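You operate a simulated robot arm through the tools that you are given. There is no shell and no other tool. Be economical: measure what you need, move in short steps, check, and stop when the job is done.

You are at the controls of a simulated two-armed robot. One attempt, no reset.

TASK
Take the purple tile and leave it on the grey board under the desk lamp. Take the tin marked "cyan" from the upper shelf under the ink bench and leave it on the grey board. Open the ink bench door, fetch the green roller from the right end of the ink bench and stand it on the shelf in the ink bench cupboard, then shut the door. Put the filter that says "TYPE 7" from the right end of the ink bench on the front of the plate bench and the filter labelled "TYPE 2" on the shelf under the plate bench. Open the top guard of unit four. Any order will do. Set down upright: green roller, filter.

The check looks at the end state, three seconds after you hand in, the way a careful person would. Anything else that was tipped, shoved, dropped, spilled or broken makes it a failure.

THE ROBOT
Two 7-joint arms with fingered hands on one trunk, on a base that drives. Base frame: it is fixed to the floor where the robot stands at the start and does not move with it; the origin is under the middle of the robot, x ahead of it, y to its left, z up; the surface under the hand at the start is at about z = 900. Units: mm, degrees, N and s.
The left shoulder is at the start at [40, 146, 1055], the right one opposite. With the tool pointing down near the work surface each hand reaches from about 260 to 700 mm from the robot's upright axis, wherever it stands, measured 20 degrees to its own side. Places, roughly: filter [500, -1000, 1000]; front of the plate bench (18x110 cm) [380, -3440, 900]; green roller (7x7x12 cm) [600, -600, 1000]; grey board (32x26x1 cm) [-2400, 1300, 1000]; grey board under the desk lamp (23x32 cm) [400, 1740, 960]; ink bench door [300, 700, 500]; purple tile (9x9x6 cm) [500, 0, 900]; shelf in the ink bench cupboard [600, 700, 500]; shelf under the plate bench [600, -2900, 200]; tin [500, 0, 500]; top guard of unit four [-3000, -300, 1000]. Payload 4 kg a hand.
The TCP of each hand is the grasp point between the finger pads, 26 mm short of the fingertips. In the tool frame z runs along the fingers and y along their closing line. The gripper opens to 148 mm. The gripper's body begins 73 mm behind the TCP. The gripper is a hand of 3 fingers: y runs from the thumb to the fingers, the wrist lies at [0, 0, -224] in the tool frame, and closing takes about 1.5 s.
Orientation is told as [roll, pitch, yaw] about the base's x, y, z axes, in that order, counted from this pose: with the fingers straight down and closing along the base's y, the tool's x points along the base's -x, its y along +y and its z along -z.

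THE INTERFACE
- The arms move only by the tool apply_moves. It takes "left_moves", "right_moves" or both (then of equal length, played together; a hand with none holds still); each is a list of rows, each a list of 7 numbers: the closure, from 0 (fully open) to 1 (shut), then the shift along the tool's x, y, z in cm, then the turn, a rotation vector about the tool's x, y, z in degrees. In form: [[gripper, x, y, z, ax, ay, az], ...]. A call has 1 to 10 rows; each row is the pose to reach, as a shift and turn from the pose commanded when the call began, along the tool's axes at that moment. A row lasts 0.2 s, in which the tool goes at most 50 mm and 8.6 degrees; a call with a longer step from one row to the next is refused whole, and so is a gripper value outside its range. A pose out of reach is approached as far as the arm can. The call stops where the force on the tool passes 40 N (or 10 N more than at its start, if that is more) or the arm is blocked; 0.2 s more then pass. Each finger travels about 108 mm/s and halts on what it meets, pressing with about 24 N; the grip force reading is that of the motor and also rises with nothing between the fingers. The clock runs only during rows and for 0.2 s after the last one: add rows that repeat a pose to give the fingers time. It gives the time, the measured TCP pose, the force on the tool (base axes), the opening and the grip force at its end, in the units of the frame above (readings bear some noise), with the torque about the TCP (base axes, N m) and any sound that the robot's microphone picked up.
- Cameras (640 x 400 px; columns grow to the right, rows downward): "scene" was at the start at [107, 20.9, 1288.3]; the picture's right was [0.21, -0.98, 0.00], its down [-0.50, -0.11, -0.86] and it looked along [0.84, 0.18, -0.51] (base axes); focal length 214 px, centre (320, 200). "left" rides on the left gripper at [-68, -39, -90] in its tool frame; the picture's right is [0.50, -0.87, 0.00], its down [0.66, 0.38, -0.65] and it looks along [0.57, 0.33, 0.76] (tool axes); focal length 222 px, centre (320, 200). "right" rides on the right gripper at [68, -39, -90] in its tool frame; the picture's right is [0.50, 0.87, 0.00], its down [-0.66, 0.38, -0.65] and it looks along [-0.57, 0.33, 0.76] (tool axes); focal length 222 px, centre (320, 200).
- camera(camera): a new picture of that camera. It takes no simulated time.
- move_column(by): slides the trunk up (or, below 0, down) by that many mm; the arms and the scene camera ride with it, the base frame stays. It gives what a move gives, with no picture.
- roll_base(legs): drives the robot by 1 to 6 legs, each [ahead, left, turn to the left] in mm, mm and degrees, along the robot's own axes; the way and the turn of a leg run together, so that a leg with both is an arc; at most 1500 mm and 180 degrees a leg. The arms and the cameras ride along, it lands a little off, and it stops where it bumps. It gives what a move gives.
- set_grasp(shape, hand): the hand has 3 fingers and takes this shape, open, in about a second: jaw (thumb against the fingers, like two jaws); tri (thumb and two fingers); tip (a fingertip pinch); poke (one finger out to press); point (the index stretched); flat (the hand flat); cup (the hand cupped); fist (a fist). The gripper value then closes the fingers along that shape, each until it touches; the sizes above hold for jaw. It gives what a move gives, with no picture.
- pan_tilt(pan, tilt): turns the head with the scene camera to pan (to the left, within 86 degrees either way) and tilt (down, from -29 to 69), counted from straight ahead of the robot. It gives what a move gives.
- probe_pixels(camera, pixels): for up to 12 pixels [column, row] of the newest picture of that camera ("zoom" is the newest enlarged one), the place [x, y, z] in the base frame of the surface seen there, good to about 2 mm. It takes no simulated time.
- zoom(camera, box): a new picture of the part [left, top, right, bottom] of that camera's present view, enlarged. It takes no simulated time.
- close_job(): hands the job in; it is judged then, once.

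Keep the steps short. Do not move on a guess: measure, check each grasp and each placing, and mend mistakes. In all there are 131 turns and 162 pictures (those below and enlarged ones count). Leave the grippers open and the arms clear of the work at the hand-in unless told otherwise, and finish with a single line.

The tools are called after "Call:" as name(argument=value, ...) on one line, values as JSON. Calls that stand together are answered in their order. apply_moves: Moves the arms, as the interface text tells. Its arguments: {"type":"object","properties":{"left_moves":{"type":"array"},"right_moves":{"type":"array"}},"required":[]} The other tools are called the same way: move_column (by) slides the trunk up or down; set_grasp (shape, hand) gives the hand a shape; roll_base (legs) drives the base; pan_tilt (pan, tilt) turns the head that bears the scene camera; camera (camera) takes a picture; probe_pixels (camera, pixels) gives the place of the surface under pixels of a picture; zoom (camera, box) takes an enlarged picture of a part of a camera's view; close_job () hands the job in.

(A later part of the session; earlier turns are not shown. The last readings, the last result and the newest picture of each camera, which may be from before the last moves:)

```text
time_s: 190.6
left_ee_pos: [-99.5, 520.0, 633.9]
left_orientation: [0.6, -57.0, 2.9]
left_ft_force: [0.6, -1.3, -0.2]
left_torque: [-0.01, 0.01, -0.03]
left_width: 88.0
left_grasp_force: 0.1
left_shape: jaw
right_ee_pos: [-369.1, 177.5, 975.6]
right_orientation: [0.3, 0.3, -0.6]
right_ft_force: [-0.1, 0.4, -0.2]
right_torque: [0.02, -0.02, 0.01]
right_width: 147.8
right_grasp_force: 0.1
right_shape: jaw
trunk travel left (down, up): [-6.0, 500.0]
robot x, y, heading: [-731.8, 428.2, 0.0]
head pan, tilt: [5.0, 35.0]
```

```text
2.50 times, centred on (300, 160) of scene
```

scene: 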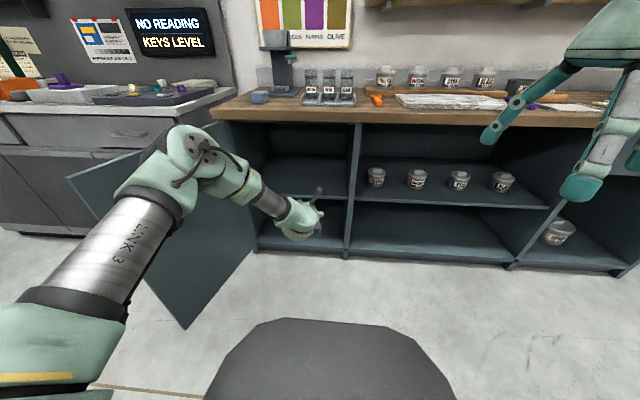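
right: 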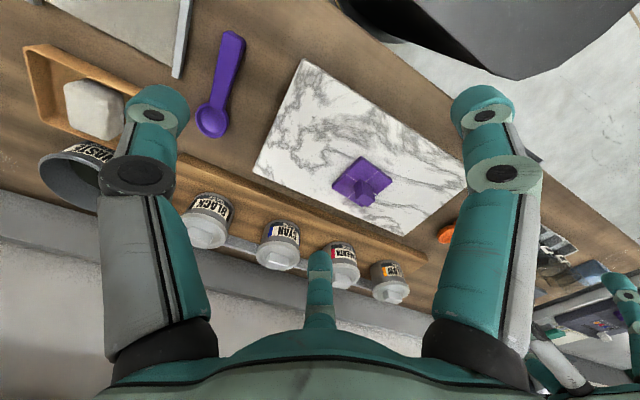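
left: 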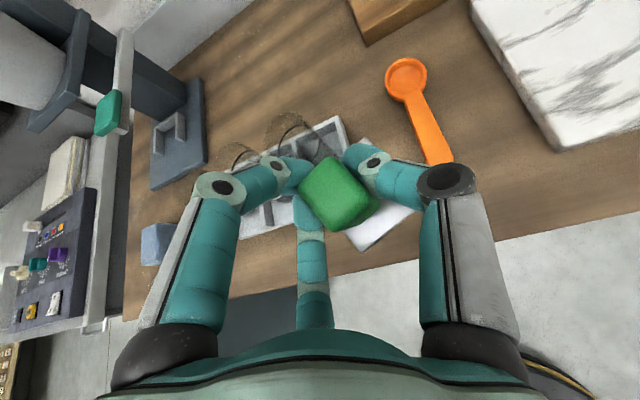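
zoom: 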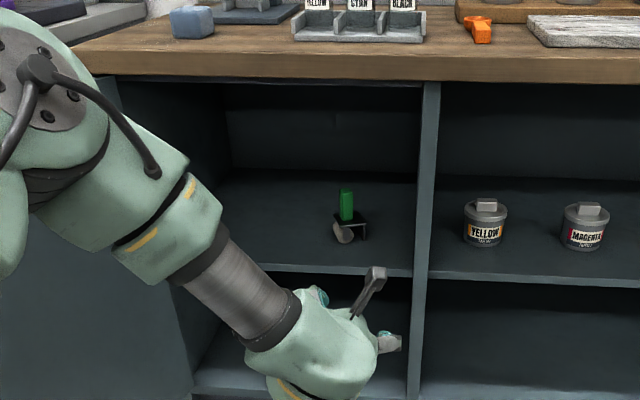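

The roller stands on the cupboard shelf. Now the door: I close the fist, go back and around to the outer side of the door.

Call:
apply_moves(left_moves=[[0.7, 0, 0, 0, 0, 0, 0], [1, 0, 0, 0, 0, 0, 0], [1, 0, 0, 0, 0, 0, 0]])

Call:
roll_base(legs=[[-270, 0, 0], [0, 740, 0], [400, 0, 0]])

Call:
pan_tilt(pan=-5, tilt=45)

Call:
camera(camera="scene")

```text
time_s: 191.4
left_ee_pos: [-100.2, 520.5, 633.7]
left_orientation: [0.6, -56.9, 3.0]
left_ft_force: [0.3, -0.3, 1.3]
left_torque: [-0.01, 0.02, -0.03]
left_width: 0.0
left_grasp_force: 24.0
left_shape: jaw
right_ee_pos: [-368.4, 177.4, 975.3]
right_orientation: [0.3, 0.4, -0.5]
right_ft_force: [-0.3, 0.2, -0.1]
right_torque: [0.01, -0.03, 0.01]
right_width: 147.8
right_grasp_force: 0.0
right_shape: jaw
trunk travel left (down, up): [-6.0, 500.0]
robot x, y, heading: [-730.9, 432.7, 0.1]
head pan, tilt: [5.0, 35.0]
```

```text
time_s: 199.2
left_ee_pos: [45.0, 1253.8, 633.2]
left_orientation: [0.5, -56.9, 1.3]
left_ft_force: [0.0, 0.1, -0.7]
left_torque: [-0.02, -0.02, 0.01]
left_width: 0.1
left_grasp_force: 23.9
left_shape: jaw
right_ee_pos: [-232.2, 917.4, 974.3]
right_orientation: [0.3, 0.3, -2.1]
right_ft_force: [0.3, -0.1, -0.2]
right_torque: [0.02, 0.0, 0.01]
right_width: 147.7
right_grasp_force: 0.0
right_shape: jaw
trunk travel left (down, up): [-6.0, 500.0]
robot x, y, heading: [-591.5, 1179.6, -1.5]
head pan, tilt: [5.0, 35.0]
```

```text
time_s: 199.9
left_ee_pos: [44.4, 1254.1, 634.7]
left_orientation: [0.6, -57.0, 1.3]
left_ft_force: [0.4, 1.4, -0.1]
left_torque: [0.0, -0.01, -0.02]
left_width: 0.3
left_grasp_force: 23.6
left_shape: jaw
right_ee_pos: [-233.7, 917.3, 974.9]
right_orientation: [0.3, 0.2, -2.1]
right_ft_force: [0.0, 0.5, -0.1]
right_torque: [0.0, 0.01, -0.03]
right_width: 148.2
right_grasp_force: 0.2
right_shape: jaw
trunk travel left (down, up): [-6.0, 500.0]
robot x, y, heading: [-590.6, 1176.7, -1.5]
head pan, tilt: [-5.0, 45.0]
```

```text
54 pictures are left
```

scene: 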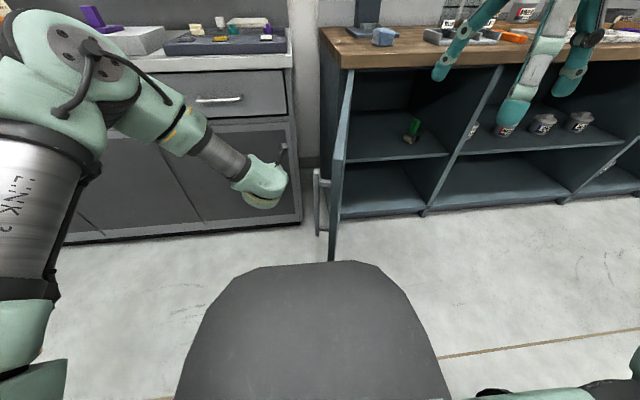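

In position left of the door. I strafe right 520 to push it shut-wards, then look.

Call:
roll_base(legs=[[0, -520, 1.5]])

Call:
camera(camera="scene")

```text
time_s: 201.8
left_ee_pos: [41.9, 990.4, 636.6]
left_orientation: [0.7, -57.3, 2.5]
left_ft_force: [0.8, -0.2, 0.2]
left_torque: [0.03, 0.03, 0.03]
left_width: 0.0
left_grasp_force: 23.9
left_shape: jaw
right_ee_pos: [-236.6, 647.3, 974.5]
right_orientation: [0.4, 0.2, -1.6]
right_ft_force: [0.2, 0.5, 0.5]
right_torque: [0.03, 0.01, 0.03]
right_width: 147.7
right_grasp_force: 0.0
right_shape: jaw
trunk travel left (down, up): [-6.0, 500.0]
robot x, y, heading: [-594.6, 911.1, -1.3]
head pan, tilt: [-5.0, 45.0]
stopped in leg 1: the robot was blocked; the commanded pose is now the measured one
```

```text
53 pictures are left
```

scene: 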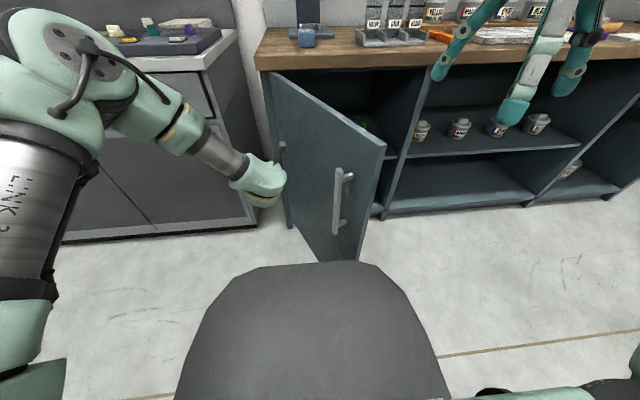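

The door coasted to ~55°. I strafe right 240 and then drive ahead to push it closed.

Call:
roll_base(legs=[[0, -250, 1.3], [180, 0, 0]])

Call:
camera(camera="scene")

```text
time_s: 204.8
left_ee_pos: [215.5, 751.5, 636.0]
left_orientation: [0.5, -57.3, 4.0]
left_ft_force: [-0.4, -0.6, 0.1]
left_torque: [-0.03, -0.02, 0.01]
left_width: 0.0
left_grasp_force: 23.9
left_shape: jaw
right_ee_pos: [-54.9, 403.6, 974.6]
right_orientation: [0.1, 0.4, -0.3]
right_ft_force: [-0.4, -0.2, 0.4]
right_torque: [0.0, 0.03, 0.02]
right_width: 148.1
right_grasp_force: 0.0
right_shape: jaw
trunk travel left (down, up): [-6.0, 500.0]
robot x, y, heading: [-420.6, 651.5, 0.1]
head pan, tilt: [-5.0, 45.0]
```

```text
52 pictures are left
```

scene: 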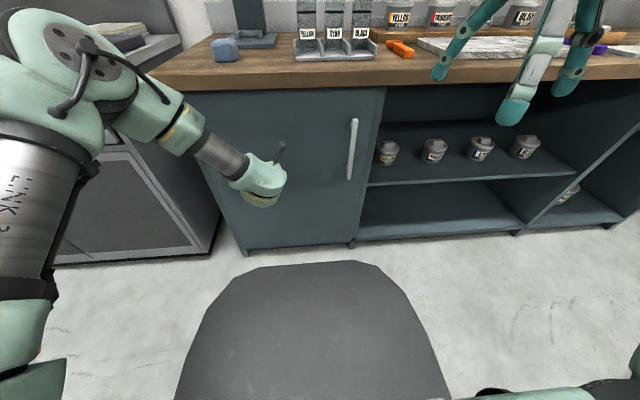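

The door looks shut; I verify by measuring, then back off to see.

Call:
probe_pixels(camera="scene", pixels=[[340, 220], [370, 130], [225, 130], [300, 220], [352, 150], [380, 130], [484, 160], [484, 145], [472, 155]])

Call:
roll_base(legs=[[-250, 0, 0]])

```text
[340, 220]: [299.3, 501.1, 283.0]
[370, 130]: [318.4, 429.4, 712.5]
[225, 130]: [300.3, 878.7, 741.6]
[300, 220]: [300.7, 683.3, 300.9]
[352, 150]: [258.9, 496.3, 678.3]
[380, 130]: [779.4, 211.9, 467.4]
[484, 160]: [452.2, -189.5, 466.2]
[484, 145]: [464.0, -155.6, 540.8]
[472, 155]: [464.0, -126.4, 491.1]
```

```text
time_s: 206.6
left_ee_pos: [-33.5, 747.1, 637.8]
left_orientation: [0.3, -57.4, 3.7]
left_ft_force: [0.0, -0.9, -0.1]
left_torque: [0.0, 0.03, -0.02]
left_width: 0.0
left_grasp_force: 23.8
left_shape: jaw
right_ee_pos: [-307.7, 402.1, 975.8]
right_orientation: [0.2, 0.2, -0.8]
right_ft_force: [0.1, -0.2, -0.6]
right_torque: [0.0, 0.02, 0.0]
right_width: 147.8
right_grasp_force: 0.1
right_shape: jaw
trunk travel left (down, up): [-6.0, 500.0]
robot x, y, heading: [-667.5, 656.2, -0.3]
head pan, tilt: [-5.0, 45.0]
```

The door is shut (front at 300 all over). Next the cyan tin: I open the hand and drive right so it faces the tin, then look closely.

Call:
roll_base(legs=[[0, -890, 0.3]])

Call:
apply_moves(left_moves=[[0.6, 0, 0, 0, 0, 0, -8], [0.2, 0, 0, 0, 0, 0, -16], [0, 0, 0, 0, 0, 0, -24], [0, 0, 0, 0, 0, 0, -32], [0, 0, 0, 0, 0, 0, -40], [0, 0, 0, 0, 0, 0, -48], [0, 0, 0, 0, 0, 0, -56], [0, 0, 0, 0, 0, 0, -64], [0, 0, 0, 0, 0, 0, -72], [0, 0, 0, 0, 0, 0, -80]])

Call:
camera(camera="left")

Call:
camera(camera="scene")

```text
time_s: 211.3
left_ee_pos: [-33.1, -141.7, 635.9]
left_orientation: [0.3, -57.3, 4.2]
left_ft_force: [-0.7, -0.1, 0.2]
left_torque: [-0.03, 0.02, -0.01]
left_width: 0.1
left_grasp_force: 23.3
left_shape: jaw
right_ee_pos: [-303.3, -490.4, 975.5]
right_orientation: [0.3, 0.3, 0.0]
right_ft_force: [0.5, 0.1, 0.1]
right_torque: [0.01, -0.01, -0.02]
right_width: 148.0
right_grasp_force: 0.0
right_shape: jaw
trunk travel left (down, up): [-6.0, 500.0]
robot x, y, heading: [-668.5, -241.9, 0.3]
head pan, tilt: [-5.0, 45.0]
```

```text
time_s: 213.5
left_ee_pos: [-32.7, -140.9, 636.3]
left_orientation: [-56.9, -8.5, 89.4]
left_ft_force: [0.3, 0.3, -0.1]
left_torque: [0.02, -0.01, 0.05]
left_width: 147.7
left_grasp_force: 0.2
left_shape: jaw
right_ee_pos: [-301.7, -491.3, 974.8]
right_orientation: [0.0, 0.3, 0.0]
right_ft_force: [-0.1, -0.4, -0.6]
right_torque: [-0.02, 0.02, -0.02]
right_width: 148.0
right_grasp_force: 0.0
right_shape: jaw
trunk travel left (down, up): [-6.0, 500.0]
robot x, y, heading: [-667.2, -242.0, 0.4]
head pan, tilt: [-5.0, 45.0]
```

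```text
51 pictures are left
```

left: 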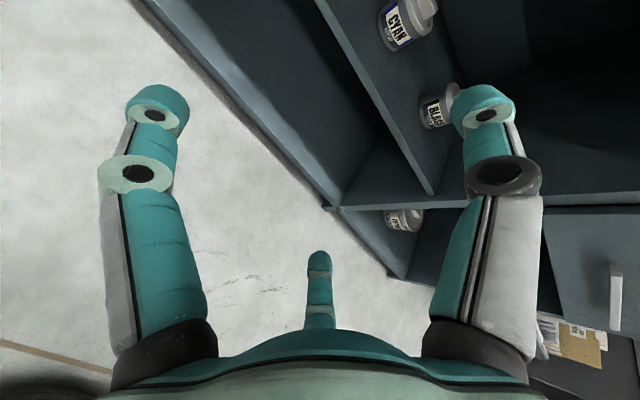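

```text
50 pictures are left
```

scene: 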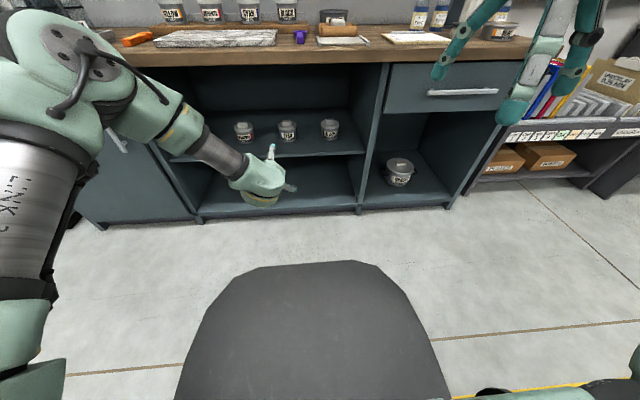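

The roll worked, thumb is up. I measure the cyan tin and its neighbours.

Call:
zoom(camera="scene", box=[225, 105, 355, 165])

Call:
probe_pixels(camera="zoom", pixels=[[272, 120], [310, 170], [350, 120], [280, 150], [345, 150], [310, 80], [310, 105], [300, 85], [325, 85], [310, 180], [500, 120], [90, 120]])

```text
4.92 times, centred on (290, 135) of scene
```

zoom: 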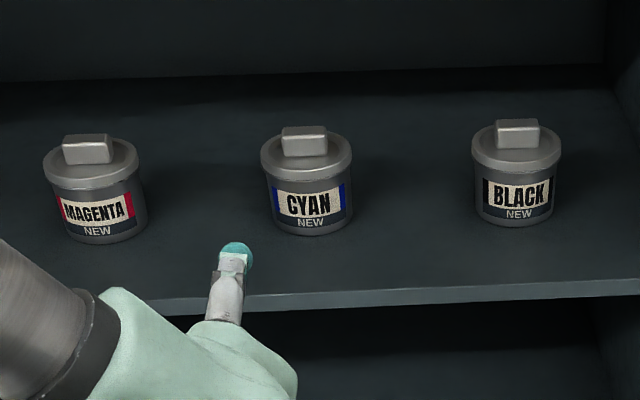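

```text
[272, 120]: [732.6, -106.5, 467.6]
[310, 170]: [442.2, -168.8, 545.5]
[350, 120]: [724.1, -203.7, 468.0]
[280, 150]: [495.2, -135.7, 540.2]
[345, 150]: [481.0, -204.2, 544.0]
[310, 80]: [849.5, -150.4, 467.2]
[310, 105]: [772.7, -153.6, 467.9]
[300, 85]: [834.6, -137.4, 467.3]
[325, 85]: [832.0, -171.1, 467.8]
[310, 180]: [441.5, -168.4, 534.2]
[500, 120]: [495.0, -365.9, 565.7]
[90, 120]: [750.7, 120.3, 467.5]
```

Cyan tin centre ≈ (485,-167), radius 43, lid 545. I lower the hand 77 mm outside and complete the roll.

Call:
apply_moves(left_moves=[[0, 0.28, 1.6, 1.04, 0, 0, -3], [0, 0.56, 3.2, 2.08, 0, 0, -6], [0, 0.85, 4.8, 3.1, 0, 0, -9], [0, 1.13, 6.4, 4.16, 0, 0, -10], [0, 1.13, 6.4, 4.16, 0, 0, -10]])

Call:
camera(camera="left")

Call:
probe_pixels(camera="left", pixels=[[155, 95], [483, 95], [320, 258], [487, 118], [150, 120]])

```text
time_s: 214.7
left_ee_pos: [-16.5, -162.2, 576.3]
left_orientation: [-56.2, -0.6, 95.3]
left_ft_force: [-0.9, 0.1, -0.4]
left_torque: [-0.01, 0.0, 0.02]
left_width: 147.8
left_grasp_force: 0.0
left_shape: jaw
left hand out of reach, approached as far as the arm can: row 1, 2, 3, 4, 5
right_ee_pos: [-303.8, -491.0, 974.9]
right_orientation: [0.1, 0.3, 0.0]
right_ft_force: [-0.3, -0.1, 0.8]
right_torque: [0.01, 0.0, -0.03]
right_width: 148.1
right_grasp_force: 0.1
right_shape: jaw
trunk travel left (down, up): [-6.0, 500.0]
robot x, y, heading: [-664.1, -240.1, 0.5]
head pan, tilt: [-5.0, 45.0]
```

```text
48 pictures are left
```

left: 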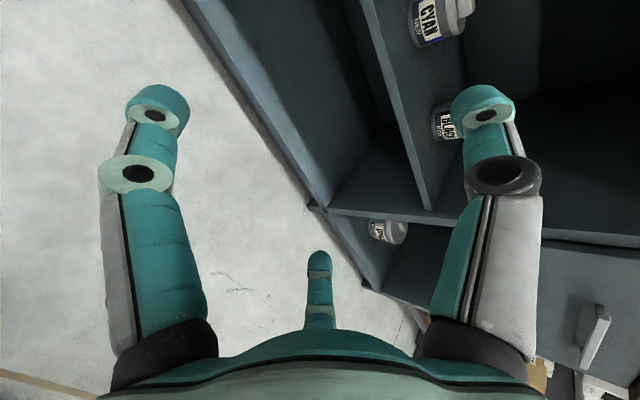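

```text
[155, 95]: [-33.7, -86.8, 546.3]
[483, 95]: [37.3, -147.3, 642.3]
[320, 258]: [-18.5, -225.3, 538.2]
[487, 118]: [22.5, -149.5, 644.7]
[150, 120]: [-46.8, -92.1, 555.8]
```

Fingertips are at z≈540 – too high for the tin body. I extend along the pointing direction (forward and down) 9 cm to see if the arm gets lower.

Call:
apply_moves(left_moves=[[0, 0, 0, 3, 0, 0, 0], [0, 0, 0, 6, 0, 0, 0], [0, 0, 0, 9, 0, 0, 0], [0, 0, 0, 9, 0, 0, 0]])

```text
time_s: 215.7
left_ee_pos: [59.6, -156.3, 529.7]
left_orientation: [-57.4, -0.1, 94.6]
left_ft_force: [0.4, -0.2, 0.9]
left_torque: [0.0, 0.01, 0.0]
left_width: 148.1
left_grasp_force: 0.0
left_shape: jaw
right_ee_pos: [-304.2, -490.8, 975.8]
right_orientation: [0.0, 0.3, 0.0]
right_ft_force: [0.2, 0.0, 0.4]
right_torque: [0.02, 0.01, 0.04]
right_width: 147.8
right_grasp_force: 0.0
right_shape: jaw
trunk travel left (down, up): [-6.0, 500.0]
robot x, y, heading: [-667.8, -245.6, 0.2]
head pan, tilt: [-5.0, 45.0]
```

Now TCP z 530 (tips ≈ 495). I drive ahead 437 and right 17 so the two side fingers straddle the tin.

Call:
roll_base(legs=[[0, -17, 0], [400, 0, 0]])

Call:
camera(camera="left")

Call:
zoom(camera="scene", box=[200, 100, 380, 220])

```text
time_s: 218.6
left_ee_pos: [461.7, -180.4, 529.5]
left_orientation: [-57.3, -0.2, 94.1]
left_ft_force: [0.2, 0.6, 0.3]
left_torque: [-0.02, -0.02, 0.0]
left_width: 148.0
left_grasp_force: 0.1
left_shape: jaw
right_ee_pos: [95.3, -509.8, 974.2]
right_orientation: [0.1, 0.4, -0.6]
right_ft_force: [0.1, 0.2, -0.1]
right_torque: [-0.06, 0.0, -0.01]
right_width: 147.9
right_grasp_force: 0.1
right_shape: jaw
trunk travel left (down, up): [-6.0, 500.0]
robot x, y, heading: [-271.9, -258.8, 0.2]
head pan, tilt: [-5.0, 45.0]
```

```text
47 pictures are left
```

left: 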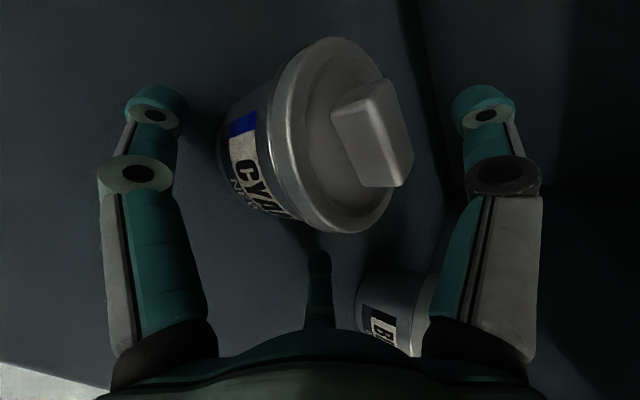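

```text
3.33 times, centred on (290, 160) of scene
```

zoom: 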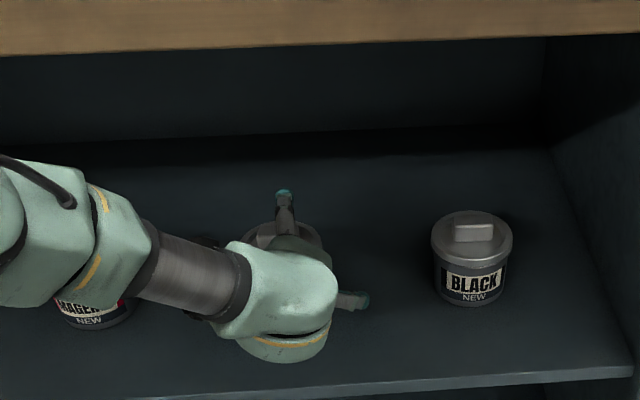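

The tin sits between the side fingers, a bit nearer the right one. I go ahead 28, right 6, then close.

Call:
roll_base(legs=[[28, -6, 0]])

Call:
apply_moves(left_moves=[[0.15, 0, 0, 0, 0, 0, 0], [0.3, 0, 0, 0, 0, 0, 0], [0.45, 0, 0, 0, 0, 0, 0], [0.6, 0, 0, 0, 0, 0, 0], [0.8, 0, 0, 0, 0, 0, 0], [1, 0, 0, 0, 0, 0, 0], [1, 0, 0, 0, 0, 0, 0], [1, 0, 0, 0, 0, 0, 0]])

Call:
camera(camera="left")

```text
time_s: 219.4
left_ee_pos: [489.8, -184.5, 527.6]
left_orientation: [-57.3, -0.2, 94.2]
left_ft_force: [-0.1, -0.2, -0.5]
left_torque: [-0.02, -0.01, 0.0]
left_width: 147.8
left_grasp_force: 0.1
left_shape: jaw
right_ee_pos: [124.4, -516.1, 974.7]
right_orientation: [0.2, 0.4, -0.5]
right_ft_force: [-0.3, 0.6, -0.1]
right_torque: [0.04, 0.02, -0.02]
right_width: 148.0
right_grasp_force: 0.1
right_shape: jaw
trunk travel left (down, up): [-6.0, 500.0]
robot x, y, heading: [-239.3, -263.0, -0.2]
head pan, tilt: [-5.0, 45.0]
```

```text
time_s: 221.2
left_ee_pos: [490.0, -186.2, 531.4]
left_orientation: [-57.6, -0.3, 94.0]
left_ft_force: [6.6, -1.4, 11.1]
left_torque: [0.04, -0.22, 0.02]
left_width: 72.2
left_grasp_force: 24.6
left_shape: jaw
right_ee_pos: [122.9, -515.6, 975.9]
right_orientation: [0.2, 0.2, -0.6]
right_ft_force: [0.1, -0.5, -0.7]
right_torque: [-0.02, 0.0, -0.01]
right_width: 147.9
right_grasp_force: 0.0
right_shape: jaw
trunk travel left (down, up): [-6.0, 500.0]
robot x, y, heading: [-238.5, -267.0, -0.2]
head pan, tilt: [-5.0, 45.0]
```

```text
45 pictures are left
```

left: 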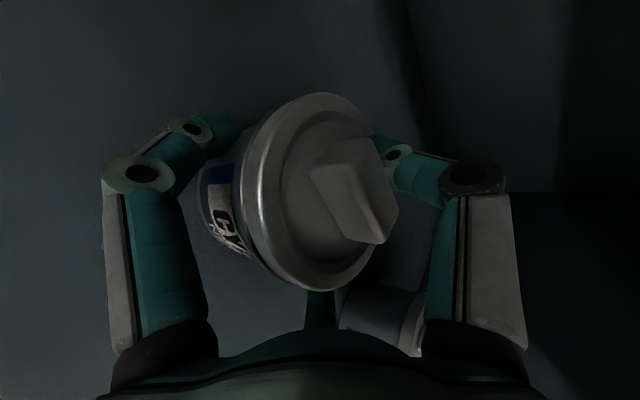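

All three fingers hold the tin (72 mm). I lift 60 and check.

Call:
move_column(by=70)

Call:
camera(camera="left")

Call:
zoom(camera="scene", box=[200, 100, 380, 220])

```text
time_s: 222.3
left_ee_pos: [489.4, -186.0, 596.4]
left_orientation: [-57.3, -0.3, 94.1]
left_ft_force: [0.3, -0.1, -5.2]
left_torque: [0.0, 0.0, -0.01]
left_width: 70.5
left_grasp_force: 23.8
left_shape: jaw
right_ee_pos: [124.3, -516.6, 1043.4]
right_orientation: [0.0, 0.3, -0.5]
right_ft_force: [0.1, 0.5, -0.3]
right_torque: [0.01, 0.01, 0.0]
right_width: 148.2
right_grasp_force: 0.0
right_shape: jaw
trunk travel left (down, up): [-76.0, 430.0]
robot x, y, heading: [-236.1, -261.6, 0.1]
head pan, tilt: [-5.0, 45.0]
```

```text
44 pictures are left
```

left: 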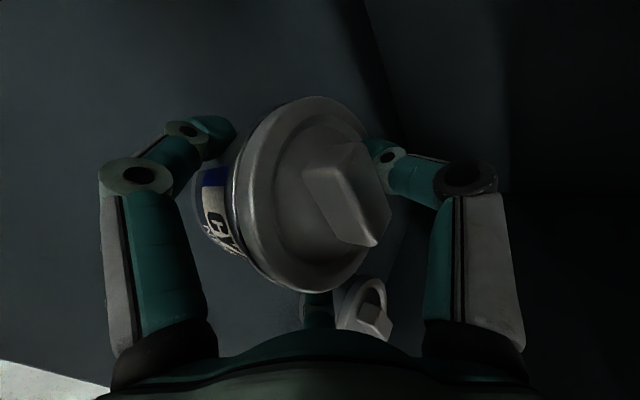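

```text
3.33 times, centred on (290, 160) of scene
```

zoom: 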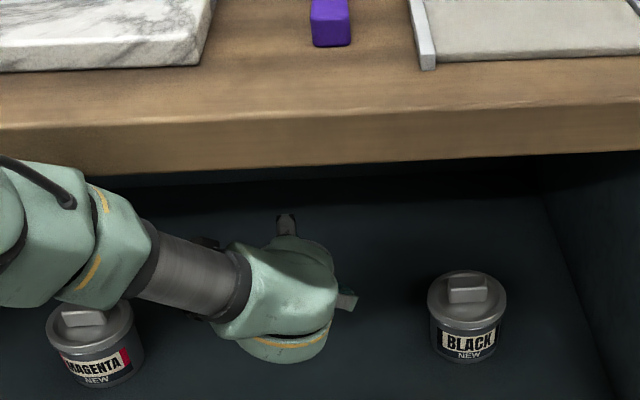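

Held (about 0.5 kg). I back out, raise the trunk, turn left 120° on the open floor and look around.

Call:
roll_base(legs=[[-460, 0, 0]])

Call:
move_column(by=300)

Call:
roll_base(legs=[[0, 0, 100]])

Call:
pan_tilt(pan=35, tilt=20)

Call:
camera(camera="scene")

```text
time_s: 225.0
left_ee_pos: [36.8, -188.6, 598.5]
left_orientation: [-57.3, -0.3, 93.6]
left_ft_force: [0.2, 0.4, -4.9]
left_torque: [-0.02, 0.02, 0.02]
left_width: 70.4
left_grasp_force: 24.4
left_shape: jaw
right_ee_pos: [-330.5, -516.2, 1044.2]
right_orientation: [0.0, 0.3, -0.9]
right_ft_force: [0.3, -0.2, -0.4]
right_torque: [-0.01, 0.01, -0.01]
right_width: 148.1
right_grasp_force: 0.0
right_shape: jaw
trunk travel left (down, up): [-76.0, 430.0]
robot x, y, heading: [-691.9, -260.3, -0.9]
head pan, tilt: [-5.0, 45.0]
```

```text
time_s: 228.0
left_ee_pos: [38.3, -186.8, 897.5]
left_orientation: [-57.2, -0.2, 93.6]
left_ft_force: [0.0, 1.2, -5.7]
left_torque: [-0.02, 0.0, 0.04]
left_width: 70.5
left_grasp_force: 23.9
left_shape: jaw
right_ee_pos: [-329.6, -516.0, 1343.5]
right_orientation: [0.0, 0.3, -0.9]
right_ft_force: [-0.6, -0.3, 0.3]
right_torque: [0.0, 0.0, 0.03]
right_width: 148.1
right_grasp_force: 0.0
right_shape: jaw
trunk travel left (down, up): [-376.0, 130.0]
robot x, y, heading: [-687.3, -261.4, -0.8]
head pan, tilt: [-5.0, 45.0]
```

```text
time_s: 232.7
left_ee_pos: [-905.4, 442.1, 898.2]
left_orientation: [-57.4, -0.1, -165.1]
left_ft_force: [0.3, 0.6, -5.2]
left_torque: [-0.02, 0.01, 0.03]
left_width: 70.3
left_grasp_force: 24.2
left_shape: jaw
right_ee_pos: [-511.0, 144.6, 1343.2]
right_orientation: [0.1, 0.2, 100.3]
right_ft_force: [0.2, 0.9, 0.2]
right_torque: [0.01, -0.03, 0.01]
right_width: 147.8
right_grasp_force: 0.0
right_shape: jaw
trunk travel left (down, up): [-376.0, 130.0]
robot x, y, heading: [-690.8, -258.8, 100.5]
head pan, tilt: [-5.0, 45.0]
```

```text
time_s: 233.8
left_ee_pos: [-904.4, 440.8, 898.8]
left_orientation: [-57.3, -0.2, -165.1]
left_ft_force: [0.3, 1.0, -4.9]
left_torque: [0.01, 0.01, 0.0]
left_width: 70.2
left_grasp_force: 24.1
left_shape: jaw
right_ee_pos: [-513.1, 144.0, 1343.3]
right_orientation: [0.2, 0.3, 100.3]
right_ft_force: [0.6, -0.7, -0.1]
right_torque: [-0.01, -0.01, -0.02]
right_width: 147.9
right_grasp_force: 0.0
right_shape: jaw
trunk travel left (down, up): [-376.0, 130.0]
robot x, y, heading: [-691.6, -262.4, 100.7]
head pan, tilt: [35.0, 20.0]
```

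```text
42 pictures are left
```

scene: 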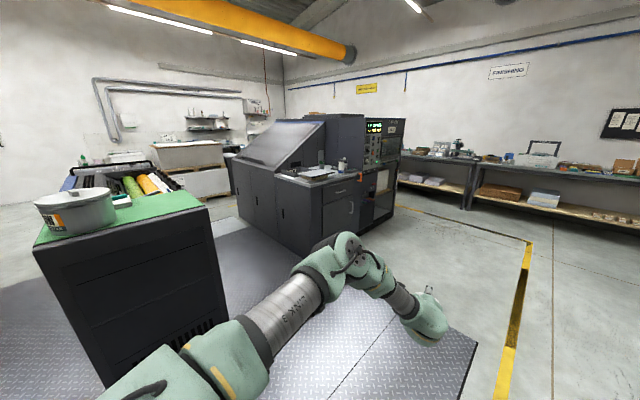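

I see a machine with a light top at (315,175). I zoom and measure it.

Call:
zoom(camera="scene", box=[230, 110, 420, 230])

Call:
probe_pixels(camera="scene", pixels=[[310, 178], [285, 178], [335, 182], [355, 172], [325, 170], [322, 200], [300, 172], [350, 200], [210, 210], [100, 240], [150, 190], [130, 205]])

```text
3.33 times, centred on (325, 170) of scene
```

zoom: 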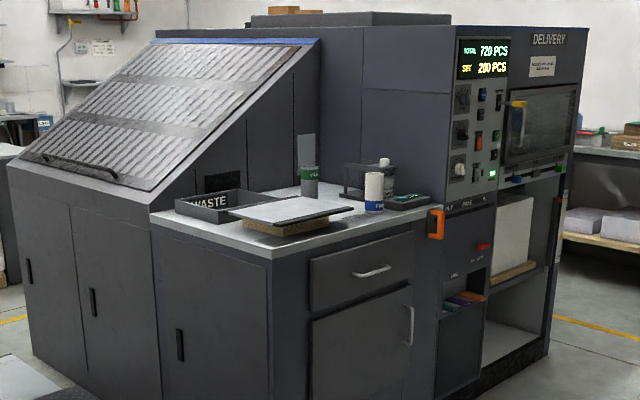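

```text
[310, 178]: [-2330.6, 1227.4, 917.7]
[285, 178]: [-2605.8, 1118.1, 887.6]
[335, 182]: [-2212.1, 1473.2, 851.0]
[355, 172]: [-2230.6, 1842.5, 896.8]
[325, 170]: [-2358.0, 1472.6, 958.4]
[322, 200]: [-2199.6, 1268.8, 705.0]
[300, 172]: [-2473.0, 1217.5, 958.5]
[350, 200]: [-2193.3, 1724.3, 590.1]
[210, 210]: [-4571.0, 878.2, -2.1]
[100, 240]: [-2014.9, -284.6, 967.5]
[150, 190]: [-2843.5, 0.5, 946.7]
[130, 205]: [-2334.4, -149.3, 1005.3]
```

The grey board (z 958) is on that console, around (-2370,1340). I drive to face it: ahead 1480, turn left 79°, and raise the trunk and hand.

Call:
roll_base(legs=[[1480, 0, 0], [0, 0, 79.5]])

Call:
move_column(by=128)

Call:
apply_moves(left_moves=[[1, 0, -2.5, -1.6, 0, 0, 0], [1, 0, -5, -3.3, 0, 0, 0], [1, 0, -6.6, -4.4, 0, 0, 0]])

Call:
pan_tilt(pan=0, tilt=30)

Call:
camera(camera="scene")

```text
time_s: 244.4
left_ee_pos: [-1696.4, 1066.3, 897.3]
left_orientation: [-57.2, -0.2, -84.6]
left_ft_force: [0.2, 0.3, -4.6]
left_torque: [0.01, -0.02, -0.02]
left_width: 70.0
left_grasp_force: 24.1
left_shape: jaw
right_ee_pos: [-1338.3, 1406.5, 1343.9]
right_orientation: [0.2, 0.3, -179.2]
right_ft_force: [-0.4, 0.1, -0.3]
right_torque: [0.05, 0.0, -0.01]
right_width: 148.0
right_grasp_force: 0.1
right_shape: jaw
trunk travel left (down, up): [-376.0, 130.0]
robot x, y, heading: [-969.3, 1162.1, -178.8]
head pan, tilt: [35.0, 20.0]
```

```text
time_s: 246.0
left_ee_pos: [-1696.6, 1065.4, 1025.5]
left_orientation: [-57.2, -0.1, -84.7]
left_ft_force: [-0.6, 0.7, -5.3]
left_torque: [0.03, 0.03, -0.01]
left_width: 70.1
left_grasp_force: 24.1
left_shape: jaw
right_ee_pos: [-1339.8, 1406.0, 1472.3]
right_orientation: [0.1, 0.2, -179.2]
right_ft_force: [0.2, 0.0, 1.2]
right_torque: [-0.01, 0.0, -0.02]
right_width: 147.7
right_grasp_force: 0.0
right_shape: jaw
trunk travel left (down, up): [-504.0, 2.0]
robot x, y, heading: [-970.1, 1159.8, -178.6]
head pan, tilt: [35.0, 20.0]
```

```text
time_s: 246.8
left_ee_pos: [-1699.8, 1066.4, 1105.3]
left_orientation: [-57.3, -0.2, -84.5]
left_ft_force: [0.4, 0.0, -4.4]
left_torque: [-0.01, -0.01, -0.01]
left_width: 69.7
left_grasp_force: 24.5
left_shape: jaw
right_ee_pos: [-1339.1, 1404.9, 1471.9]
right_orientation: [0.2, 0.3, -179.2]
right_ft_force: [0.8, -0.7, -0.2]
right_torque: [-0.05, -0.02, 0.02]
right_width: 147.8
right_grasp_force: 0.0
right_shape: jaw
trunk travel left (down, up): [-504.0, 2.0]
robot x, y, heading: [-973.2, 1162.2, -178.6]
head pan, tilt: [35.0, 20.0]
```

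```text
time_s: 247.8
left_ee_pos: [-1699.3, 1066.1, 1105.4]
left_orientation: [-57.4, -0.2, -84.6]
left_ft_force: [0.3, -0.6, -5.8]
left_torque: [0.02, 0.0, -0.02]
left_width: 69.7
left_grasp_force: 23.6
left_shape: jaw
right_ee_pos: [-1339.6, 1405.4, 1472.6]
right_orientation: [0.2, 0.2, -179.2]
right_ft_force: [-0.2, 0.6, 0.4]
right_torque: [-0.02, 0.03, 0.01]
right_width: 147.7
right_grasp_force: 0.0
right_shape: jaw
trunk travel left (down, up): [-504.0, 2.0]
robot x, y, heading: [-971.2, 1162.1, -178.7]
head pan, tilt: [0.0, 30.0]
```

```text
40 pictures are left
```

scene: 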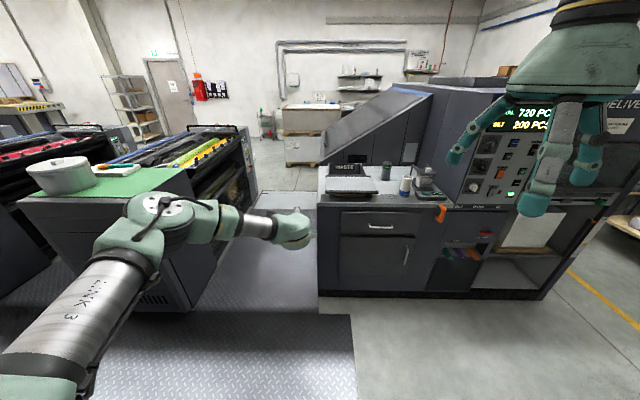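

The board is at (350,187). I measure it precisely.

Call:
zoom(camera="scene", box=[310, 150, 450, 220])

Call:
probe_pixels(camera="zoom", pixels=[[80, 190], [290, 190], [185, 170], [100, 150], [270, 150], [185, 145], [185, 185], [60, 180], [310, 180], [350, 140], [180, 205]])

```text
4.57 times, centred on (380, 185) of scene
```

zoom: 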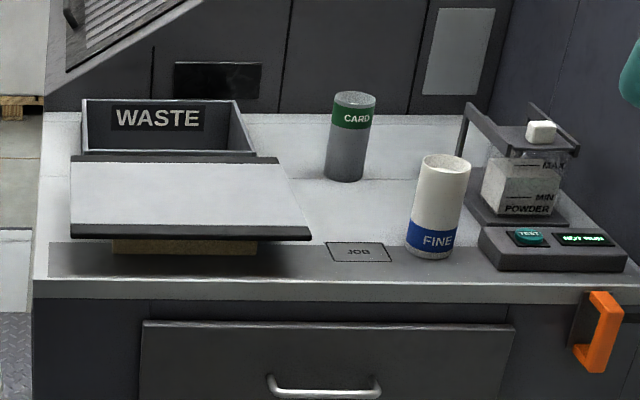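

```text
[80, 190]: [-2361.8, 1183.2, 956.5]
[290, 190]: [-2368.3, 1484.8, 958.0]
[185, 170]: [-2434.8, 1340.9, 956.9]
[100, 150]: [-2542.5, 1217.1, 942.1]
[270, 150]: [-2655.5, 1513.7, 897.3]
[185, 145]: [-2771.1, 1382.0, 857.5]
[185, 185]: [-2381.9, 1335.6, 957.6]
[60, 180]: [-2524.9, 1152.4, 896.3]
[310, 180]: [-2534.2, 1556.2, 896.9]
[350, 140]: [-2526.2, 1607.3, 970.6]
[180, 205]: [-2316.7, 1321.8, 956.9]
```

Board spans x -2530…-2270, y 1175…1490, z 957. I strafe right 288, then ahead 690.

Call:
roll_base(legs=[[0, -288, -1.3], [690, 0, 0]])

Call:
camera(camera="scene")

Call:
camera(camera="left")

```text
time_s: 253.1
left_ee_pos: [-2373.3, 1361.4, 1106.7]
left_orientation: [-57.3, -0.2, -85.3]
left_ft_force: [-0.2, 0.7, -5.5]
left_torque: [-0.02, -0.03, -0.01]
left_width: 69.7
left_grasp_force: 24.5
left_shape: jaw
right_ee_pos: [-2008.6, 1696.1, 1472.9]
right_orientation: [0.1, 0.1, -179.9]
right_ft_force: [0.0, 0.0, -0.1]
right_torque: [0.0, 0.04, 0.02]
right_width: 147.7
right_grasp_force: 0.0
right_shape: jaw
trunk travel left (down, up): [-504.0, 2.0]
robot x, y, heading: [-1645.5, 1449.6, -179.4]
head pan, tilt: [0.0, 30.0]
```

```text
38 pictures are left
```

scene: 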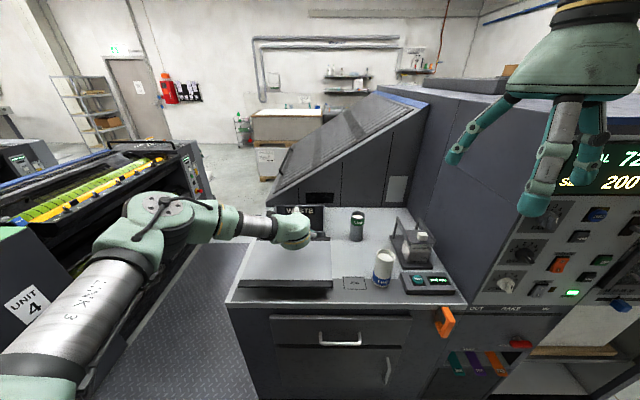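

```text
37 pictures are left
```

left: 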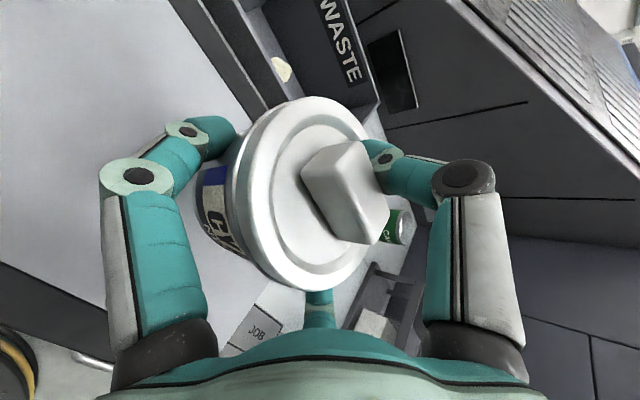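

I check the tin's level and place relative to the board.

Call:
probe_pixels(camera="left", pixels=[[310, 105], [260, 160], [250, 220], [300, 265], [345, 260], [340, 110], [355, 180], [345, 150], [370, 235], [150, 60], [60, 200], [200, 260]])

```text
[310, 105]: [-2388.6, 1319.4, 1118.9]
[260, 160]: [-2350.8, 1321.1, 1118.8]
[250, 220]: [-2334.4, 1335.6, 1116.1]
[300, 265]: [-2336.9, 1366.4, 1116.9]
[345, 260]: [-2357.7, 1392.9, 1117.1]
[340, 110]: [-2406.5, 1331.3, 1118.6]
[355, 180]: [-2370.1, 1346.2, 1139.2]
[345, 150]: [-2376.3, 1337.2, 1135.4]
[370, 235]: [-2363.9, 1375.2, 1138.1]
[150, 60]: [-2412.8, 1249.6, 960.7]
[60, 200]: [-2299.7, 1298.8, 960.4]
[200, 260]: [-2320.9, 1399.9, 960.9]
```

Level within 2°, tin bottom at ≈1040, board 960. I lower the trunk 72, then in 2 mm steps.

Call:
move_column(by=-73)

Call:
apply_moves(left_moves=[[1, 0, 0.17, 0.11, 0, 0, 0], [1, 0, 0.33, 0.22, 0, 0, 0], [1, 0, 0.5, 0.33, 0, 0, 0]])

```text
time_s: 254.2
left_ee_pos: [-2374.3, 1361.1, 1034.6]
left_orientation: [-57.3, -0.2, -85.3]
left_ft_force: [-0.2, 0.3, -4.9]
left_torque: [-0.01, 0.04, 0.01]
left_width: 69.7
left_grasp_force: 24.4
left_shape: jaw
right_ee_pos: [-2010.6, 1696.1, 1399.9]
right_orientation: [0.1, 0.3, -179.9]
right_ft_force: [0.6, 0.1, 0.3]
right_torque: [-0.01, 0.02, -0.01]
right_width: 147.9
right_grasp_force: 0.2
right_shape: jaw
trunk travel left (down, up): [-431.0, 75.0]
robot x, y, heading: [-1645.7, 1447.6, -179.7]
head pan, tilt: [0.0, 30.0]
```

```text
time_s: 255.0
left_ee_pos: [-2376.1, 1362.0, 1027.4]
left_orientation: [-57.3, -0.2, -85.3]
left_ft_force: [0.2, 0.3, -5.1]
left_torque: [-0.01, 0.0, 0.0]
left_width: 69.4
left_grasp_force: 23.8
left_shape: jaw
right_ee_pos: [-2011.9, 1696.4, 1399.0]
right_orientation: [0.1, 0.3, -179.9]
right_ft_force: [-0.1, -0.1, 0.2]
right_torque: [-0.02, 0.0, 0.0]
right_width: 147.8
right_grasp_force: 0.1
right_shape: jaw
trunk travel left (down, up): [-431.0, 75.0]
robot x, y, heading: [-1645.0, 1448.3, -179.5]
head pan, tilt: [0.0, 30.0]
```

About 1–2 mm left. I lower 3 mm more and open step by step.

Call:
apply_moves(left_moves=[[1, 0, 0.13, 0.08, 0, 0, 0], [1, 0, 0.26, 0.16, 0, 0, 0], [0.7, 0, 0.26, 0.16, 0, 0, 0], [0.5, 0, 0.26, 0.16, 0, 0, 0], [0.35, 0, 0.26, 0.16, 0, 0, 0], [0.2, 0, 0.26, 0.16, 0, 0, 0], [0, 0, 0.26, 0.16, 0, 0, 0], [0, 0, 0.26, 0.16, 0, 0, 0]])

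Call:
camera(camera="left")

```text
time_s: 256.8
left_ee_pos: [-2373.7, 1362.2, 1024.4]
left_orientation: [-57.2, -0.3, -85.3]
left_ft_force: [0.1, 0.3, -0.7]
left_torque: [-0.01, 0.0, 0.0]
left_width: 148.0
left_grasp_force: 0.1
left_shape: jaw
right_ee_pos: [-2009.5, 1697.2, 1400.6]
right_orientation: [0.1, 0.2, -179.9]
right_ft_force: [-1.1, 0.1, 0.3]
right_torque: [0.02, -0.01, 0.0]
right_width: 147.9
right_grasp_force: 0.1
right_shape: jaw
trunk travel left (down, up): [-431.0, 75.0]
robot x, y, heading: [-1647.0, 1447.9, -179.3]
head pan, tilt: [0.0, 30.0]
```

```text
36 pictures are left
```

left: 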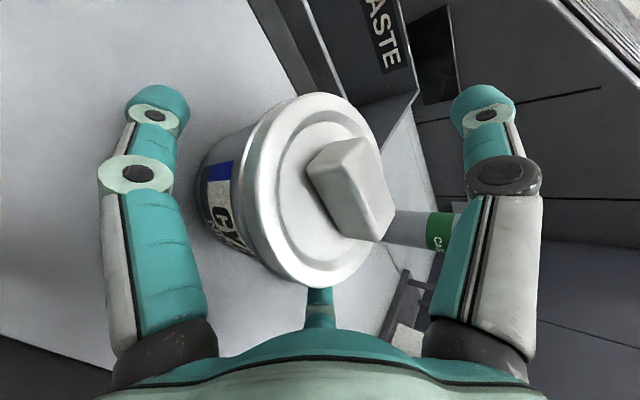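

The tin stands free. I back off 350 and look at it and at unit four to the left.

Call:
roll_base(legs=[[-350, 0, 0]])

Call:
zoom(camera="scene", box=[240, 130, 460, 270])

Call:
pan_tilt(pan=55, tilt=20)

Call:
camera(camera="scene")

```text
time_s: 259.1
left_ee_pos: [-2024.0, 1366.3, 1021.4]
left_orientation: [-57.2, -0.2, -85.4]
left_ft_force: [0.3, 0.3, -0.4]
left_torque: [0.01, 0.01, -0.04]
left_width: 147.8
left_grasp_force: 0.1
left_shape: jaw
right_ee_pos: [-1659.3, 1700.3, 1399.5]
right_orientation: [0.0, 0.5, -180.0]
right_ft_force: [0.3, 0.7, -0.2]
right_torque: [0.0, -0.03, -0.02]
right_width: 148.2
right_grasp_force: 0.0
right_shape: jaw
trunk travel left (down, up): [-431.0, 75.0]
robot x, y, heading: [-1296.8, 1450.7, -179.7]
head pan, tilt: [0.0, 30.0]
```

```text
2.86 times, centred on (350, 200) of scene
```

zoom: 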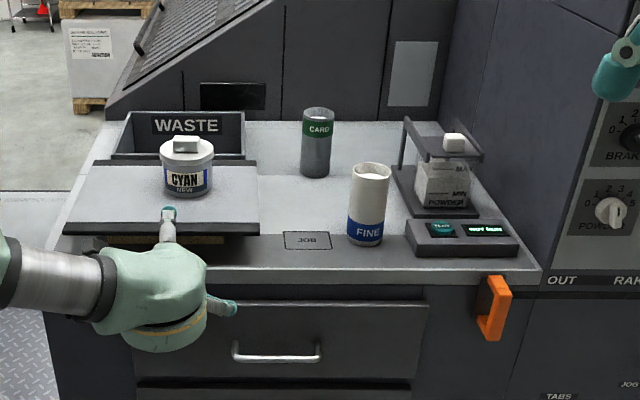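

```text
time_s: 260.3
left_ee_pos: [-2022.1, 1365.5, 1023.4]
left_orientation: [-57.2, -0.2, -85.4]
left_ft_force: [0.2, -0.1, 0.5]
left_torque: [0.01, -0.02, 0.02]
left_width: 147.9
left_grasp_force: 0.0
left_shape: jaw
right_ee_pos: [-1657.0, 1698.9, 1399.2]
right_orientation: [0.2, 0.2, -180.0]
right_ft_force: [1.1, -0.3, 0.4]
right_torque: [0.0, 0.03, 0.0]
right_width: 147.9
right_grasp_force: 0.1
right_shape: jaw
trunk travel left (down, up): [-431.0, 75.0]
robot x, y, heading: [-1288.6, 1449.4, -179.6]
head pan, tilt: [55.0, 20.0]
```

```text
34 pictures are left
```

scene: 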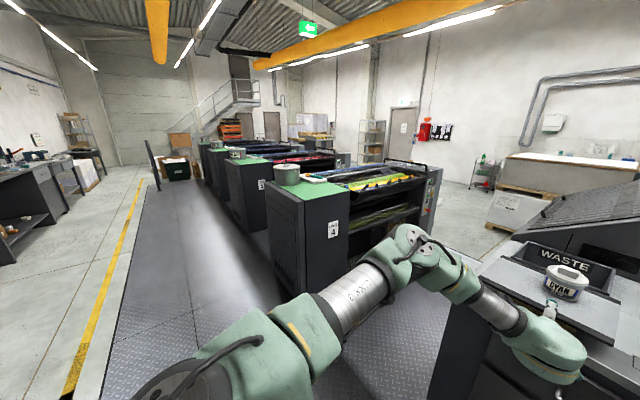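

The cyan tin stands on the grey board. Turns are getting scarce, so I bundle steps. I zoom on unit four's top.

Call:
zoom(camera="scene", box=[260, 140, 450, 260])

Call:
probe_pixels(camera="zoom", pixels=[[330, 175], [440, 150], [540, 130], [300, 190], [600, 120], [540, 75], [480, 230], [330, 215], [230, 210], [450, 165], [380, 140], [560, 170]])

```text
3.33 times, centred on (355, 200) of scene
```

zoom: 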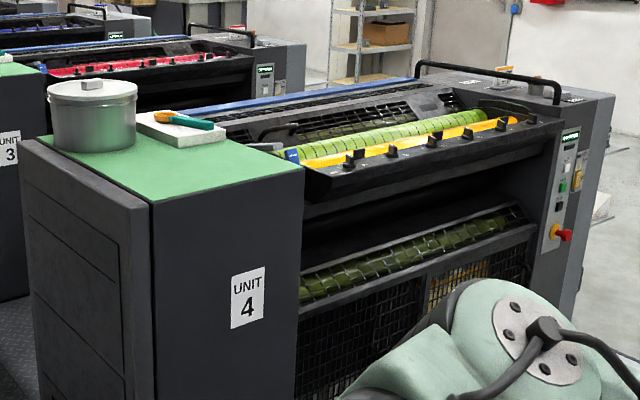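

```text
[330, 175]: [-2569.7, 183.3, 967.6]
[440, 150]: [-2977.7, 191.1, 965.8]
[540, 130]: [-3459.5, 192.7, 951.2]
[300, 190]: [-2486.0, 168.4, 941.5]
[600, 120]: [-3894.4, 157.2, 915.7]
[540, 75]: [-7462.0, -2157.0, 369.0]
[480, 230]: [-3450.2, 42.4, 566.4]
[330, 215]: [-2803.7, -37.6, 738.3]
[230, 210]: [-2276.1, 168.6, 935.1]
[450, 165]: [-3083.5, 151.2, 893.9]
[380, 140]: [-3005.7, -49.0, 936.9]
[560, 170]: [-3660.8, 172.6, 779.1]
```

Unit four's front faces +y (y≈190), with a black U-bar on its top guard. I raise the hand, drive into the corridor at y≈640, along to x≈-2950, turn to face it, and look.

Call:
move_column(by=74)

Call:
apply_moves(left_moves=[[0, 0, -3, -2, 0, 0, 0], [0, 0, -6, -4, 0, 0, 0], [0, 0, -8, -5.3, 0, 0, 0]])

Call:
roll_base(legs=[[0, 800, -0.4], [1500, 0, 0], [150, 0, 0], [0, 0, 90]])

Call:
pan_tilt(pan=-5, tilt=38)

Call:
camera(camera="scene")

Call:
probe_pixels(camera="scene", pixels=[[100, 150], [200, 150], [320, 150], [440, 150], [540, 150], [320, 110], [320, 130], [320, 180], [320, 210], [220, 120], [420, 120], [320, 240]])

```text
time_s: 261.4
left_ee_pos: [-2021.4, 1366.1, 1097.9]
left_orientation: [-57.4, -0.2, -85.4]
left_ft_force: [0.4, 1.2, -0.3]
left_torque: [0.01, 0.03, -0.02]
left_width: 147.8
left_grasp_force: 0.1
left_shape: jaw
right_ee_pos: [-1657.3, 1700.5, 1472.9]
right_orientation: [0.2, 0.3, -179.9]
right_ft_force: [0.1, 0.3, 0.4]
right_torque: [-0.04, 0.01, 0.02]
right_width: 147.8
right_grasp_force: 0.1
right_shape: jaw
trunk travel left (down, up): [-505.0, 1.0]
robot x, y, heading: [-1295.9, 1451.2, -179.5]
head pan, tilt: [55.0, 20.0]
```

```text
time_s: 262.2
left_ee_pos: [-2019.3, 1368.8, 1192.3]
left_orientation: [-57.4, -0.1, -85.4]
left_ft_force: [0.3, -0.9, 0.2]
left_torque: [-0.05, -0.02, -0.05]
left_width: 148.1
left_grasp_force: 0.1
left_shape: jaw
right_ee_pos: [-1657.4, 1699.7, 1473.1]
right_orientation: [0.0, 0.3, -180.0]
right_ft_force: [0.7, 0.2, 0.4]
right_torque: [0.04, -0.01, 0.0]
right_width: 148.0
right_grasp_force: 0.0
right_shape: jaw
trunk travel left (down, up): [-505.0, 1.0]
robot x, y, heading: [-1290.5, 1452.4, -179.6]
head pan, tilt: [55.0, 20.0]
```

```text
time_s: 278.4
left_ee_pos: [-2812.0, -112.8, 1192.7]
left_orientation: [-57.3, -0.3, 5.8]
left_ft_force: [-0.4, -0.5, -0.4]
left_torque: [-0.02, 0.02, 0.03]
left_width: 147.9
left_grasp_force: 0.1
left_shape: jaw
right_ee_pos: [-3150.5, 241.6, 1472.7]
right_orientation: [0.1, 0.2, -88.9]
right_ft_force: [0.1, -0.4, 0.5]
right_torque: [0.0, 0.02, -0.02]
right_width: 148.0
right_grasp_force: 0.1
right_shape: jaw
trunk travel left (down, up): [-505.0, 1.0]
robot x, y, heading: [-2908.4, 613.7, -88.5]
head pan, tilt: [55.0, 20.0]
```

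```text
time_s: 279.7
left_ee_pos: [-2811.8, -113.9, 1192.6]
left_orientation: [-57.3, -0.3, 5.7]
left_ft_force: [0.7, -0.1, 0.2]
left_torque: [0.03, -0.01, 0.01]
left_width: 148.0
left_grasp_force: 0.1
left_shape: jaw
right_ee_pos: [-3150.9, 242.9, 1473.2]
right_orientation: [0.2, 0.3, -89.0]
right_ft_force: [-0.2, 0.1, -0.2]
right_torque: [-0.03, 0.03, -0.01]
right_width: 147.9
right_grasp_force: 0.1
right_shape: jaw
trunk travel left (down, up): [-505.0, 1.0]
robot x, y, heading: [-2912.3, 614.1, -88.5]
head pan, tilt: [-5.0, 38.0]
```

```text
32 pictures are left
```

scene: 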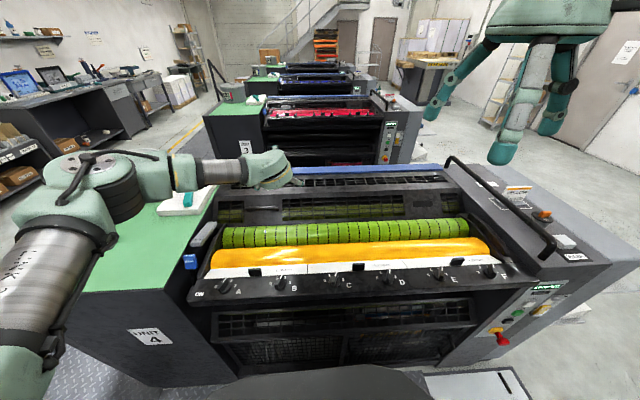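

```text
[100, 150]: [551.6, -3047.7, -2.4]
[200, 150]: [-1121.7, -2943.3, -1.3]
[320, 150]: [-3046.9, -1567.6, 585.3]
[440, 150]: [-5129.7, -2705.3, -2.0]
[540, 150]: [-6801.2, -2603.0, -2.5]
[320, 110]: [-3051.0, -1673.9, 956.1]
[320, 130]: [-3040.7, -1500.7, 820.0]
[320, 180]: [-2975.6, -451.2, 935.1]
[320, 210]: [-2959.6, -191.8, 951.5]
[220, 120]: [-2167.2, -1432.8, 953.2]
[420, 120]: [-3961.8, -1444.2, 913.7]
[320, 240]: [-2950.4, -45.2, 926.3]
```

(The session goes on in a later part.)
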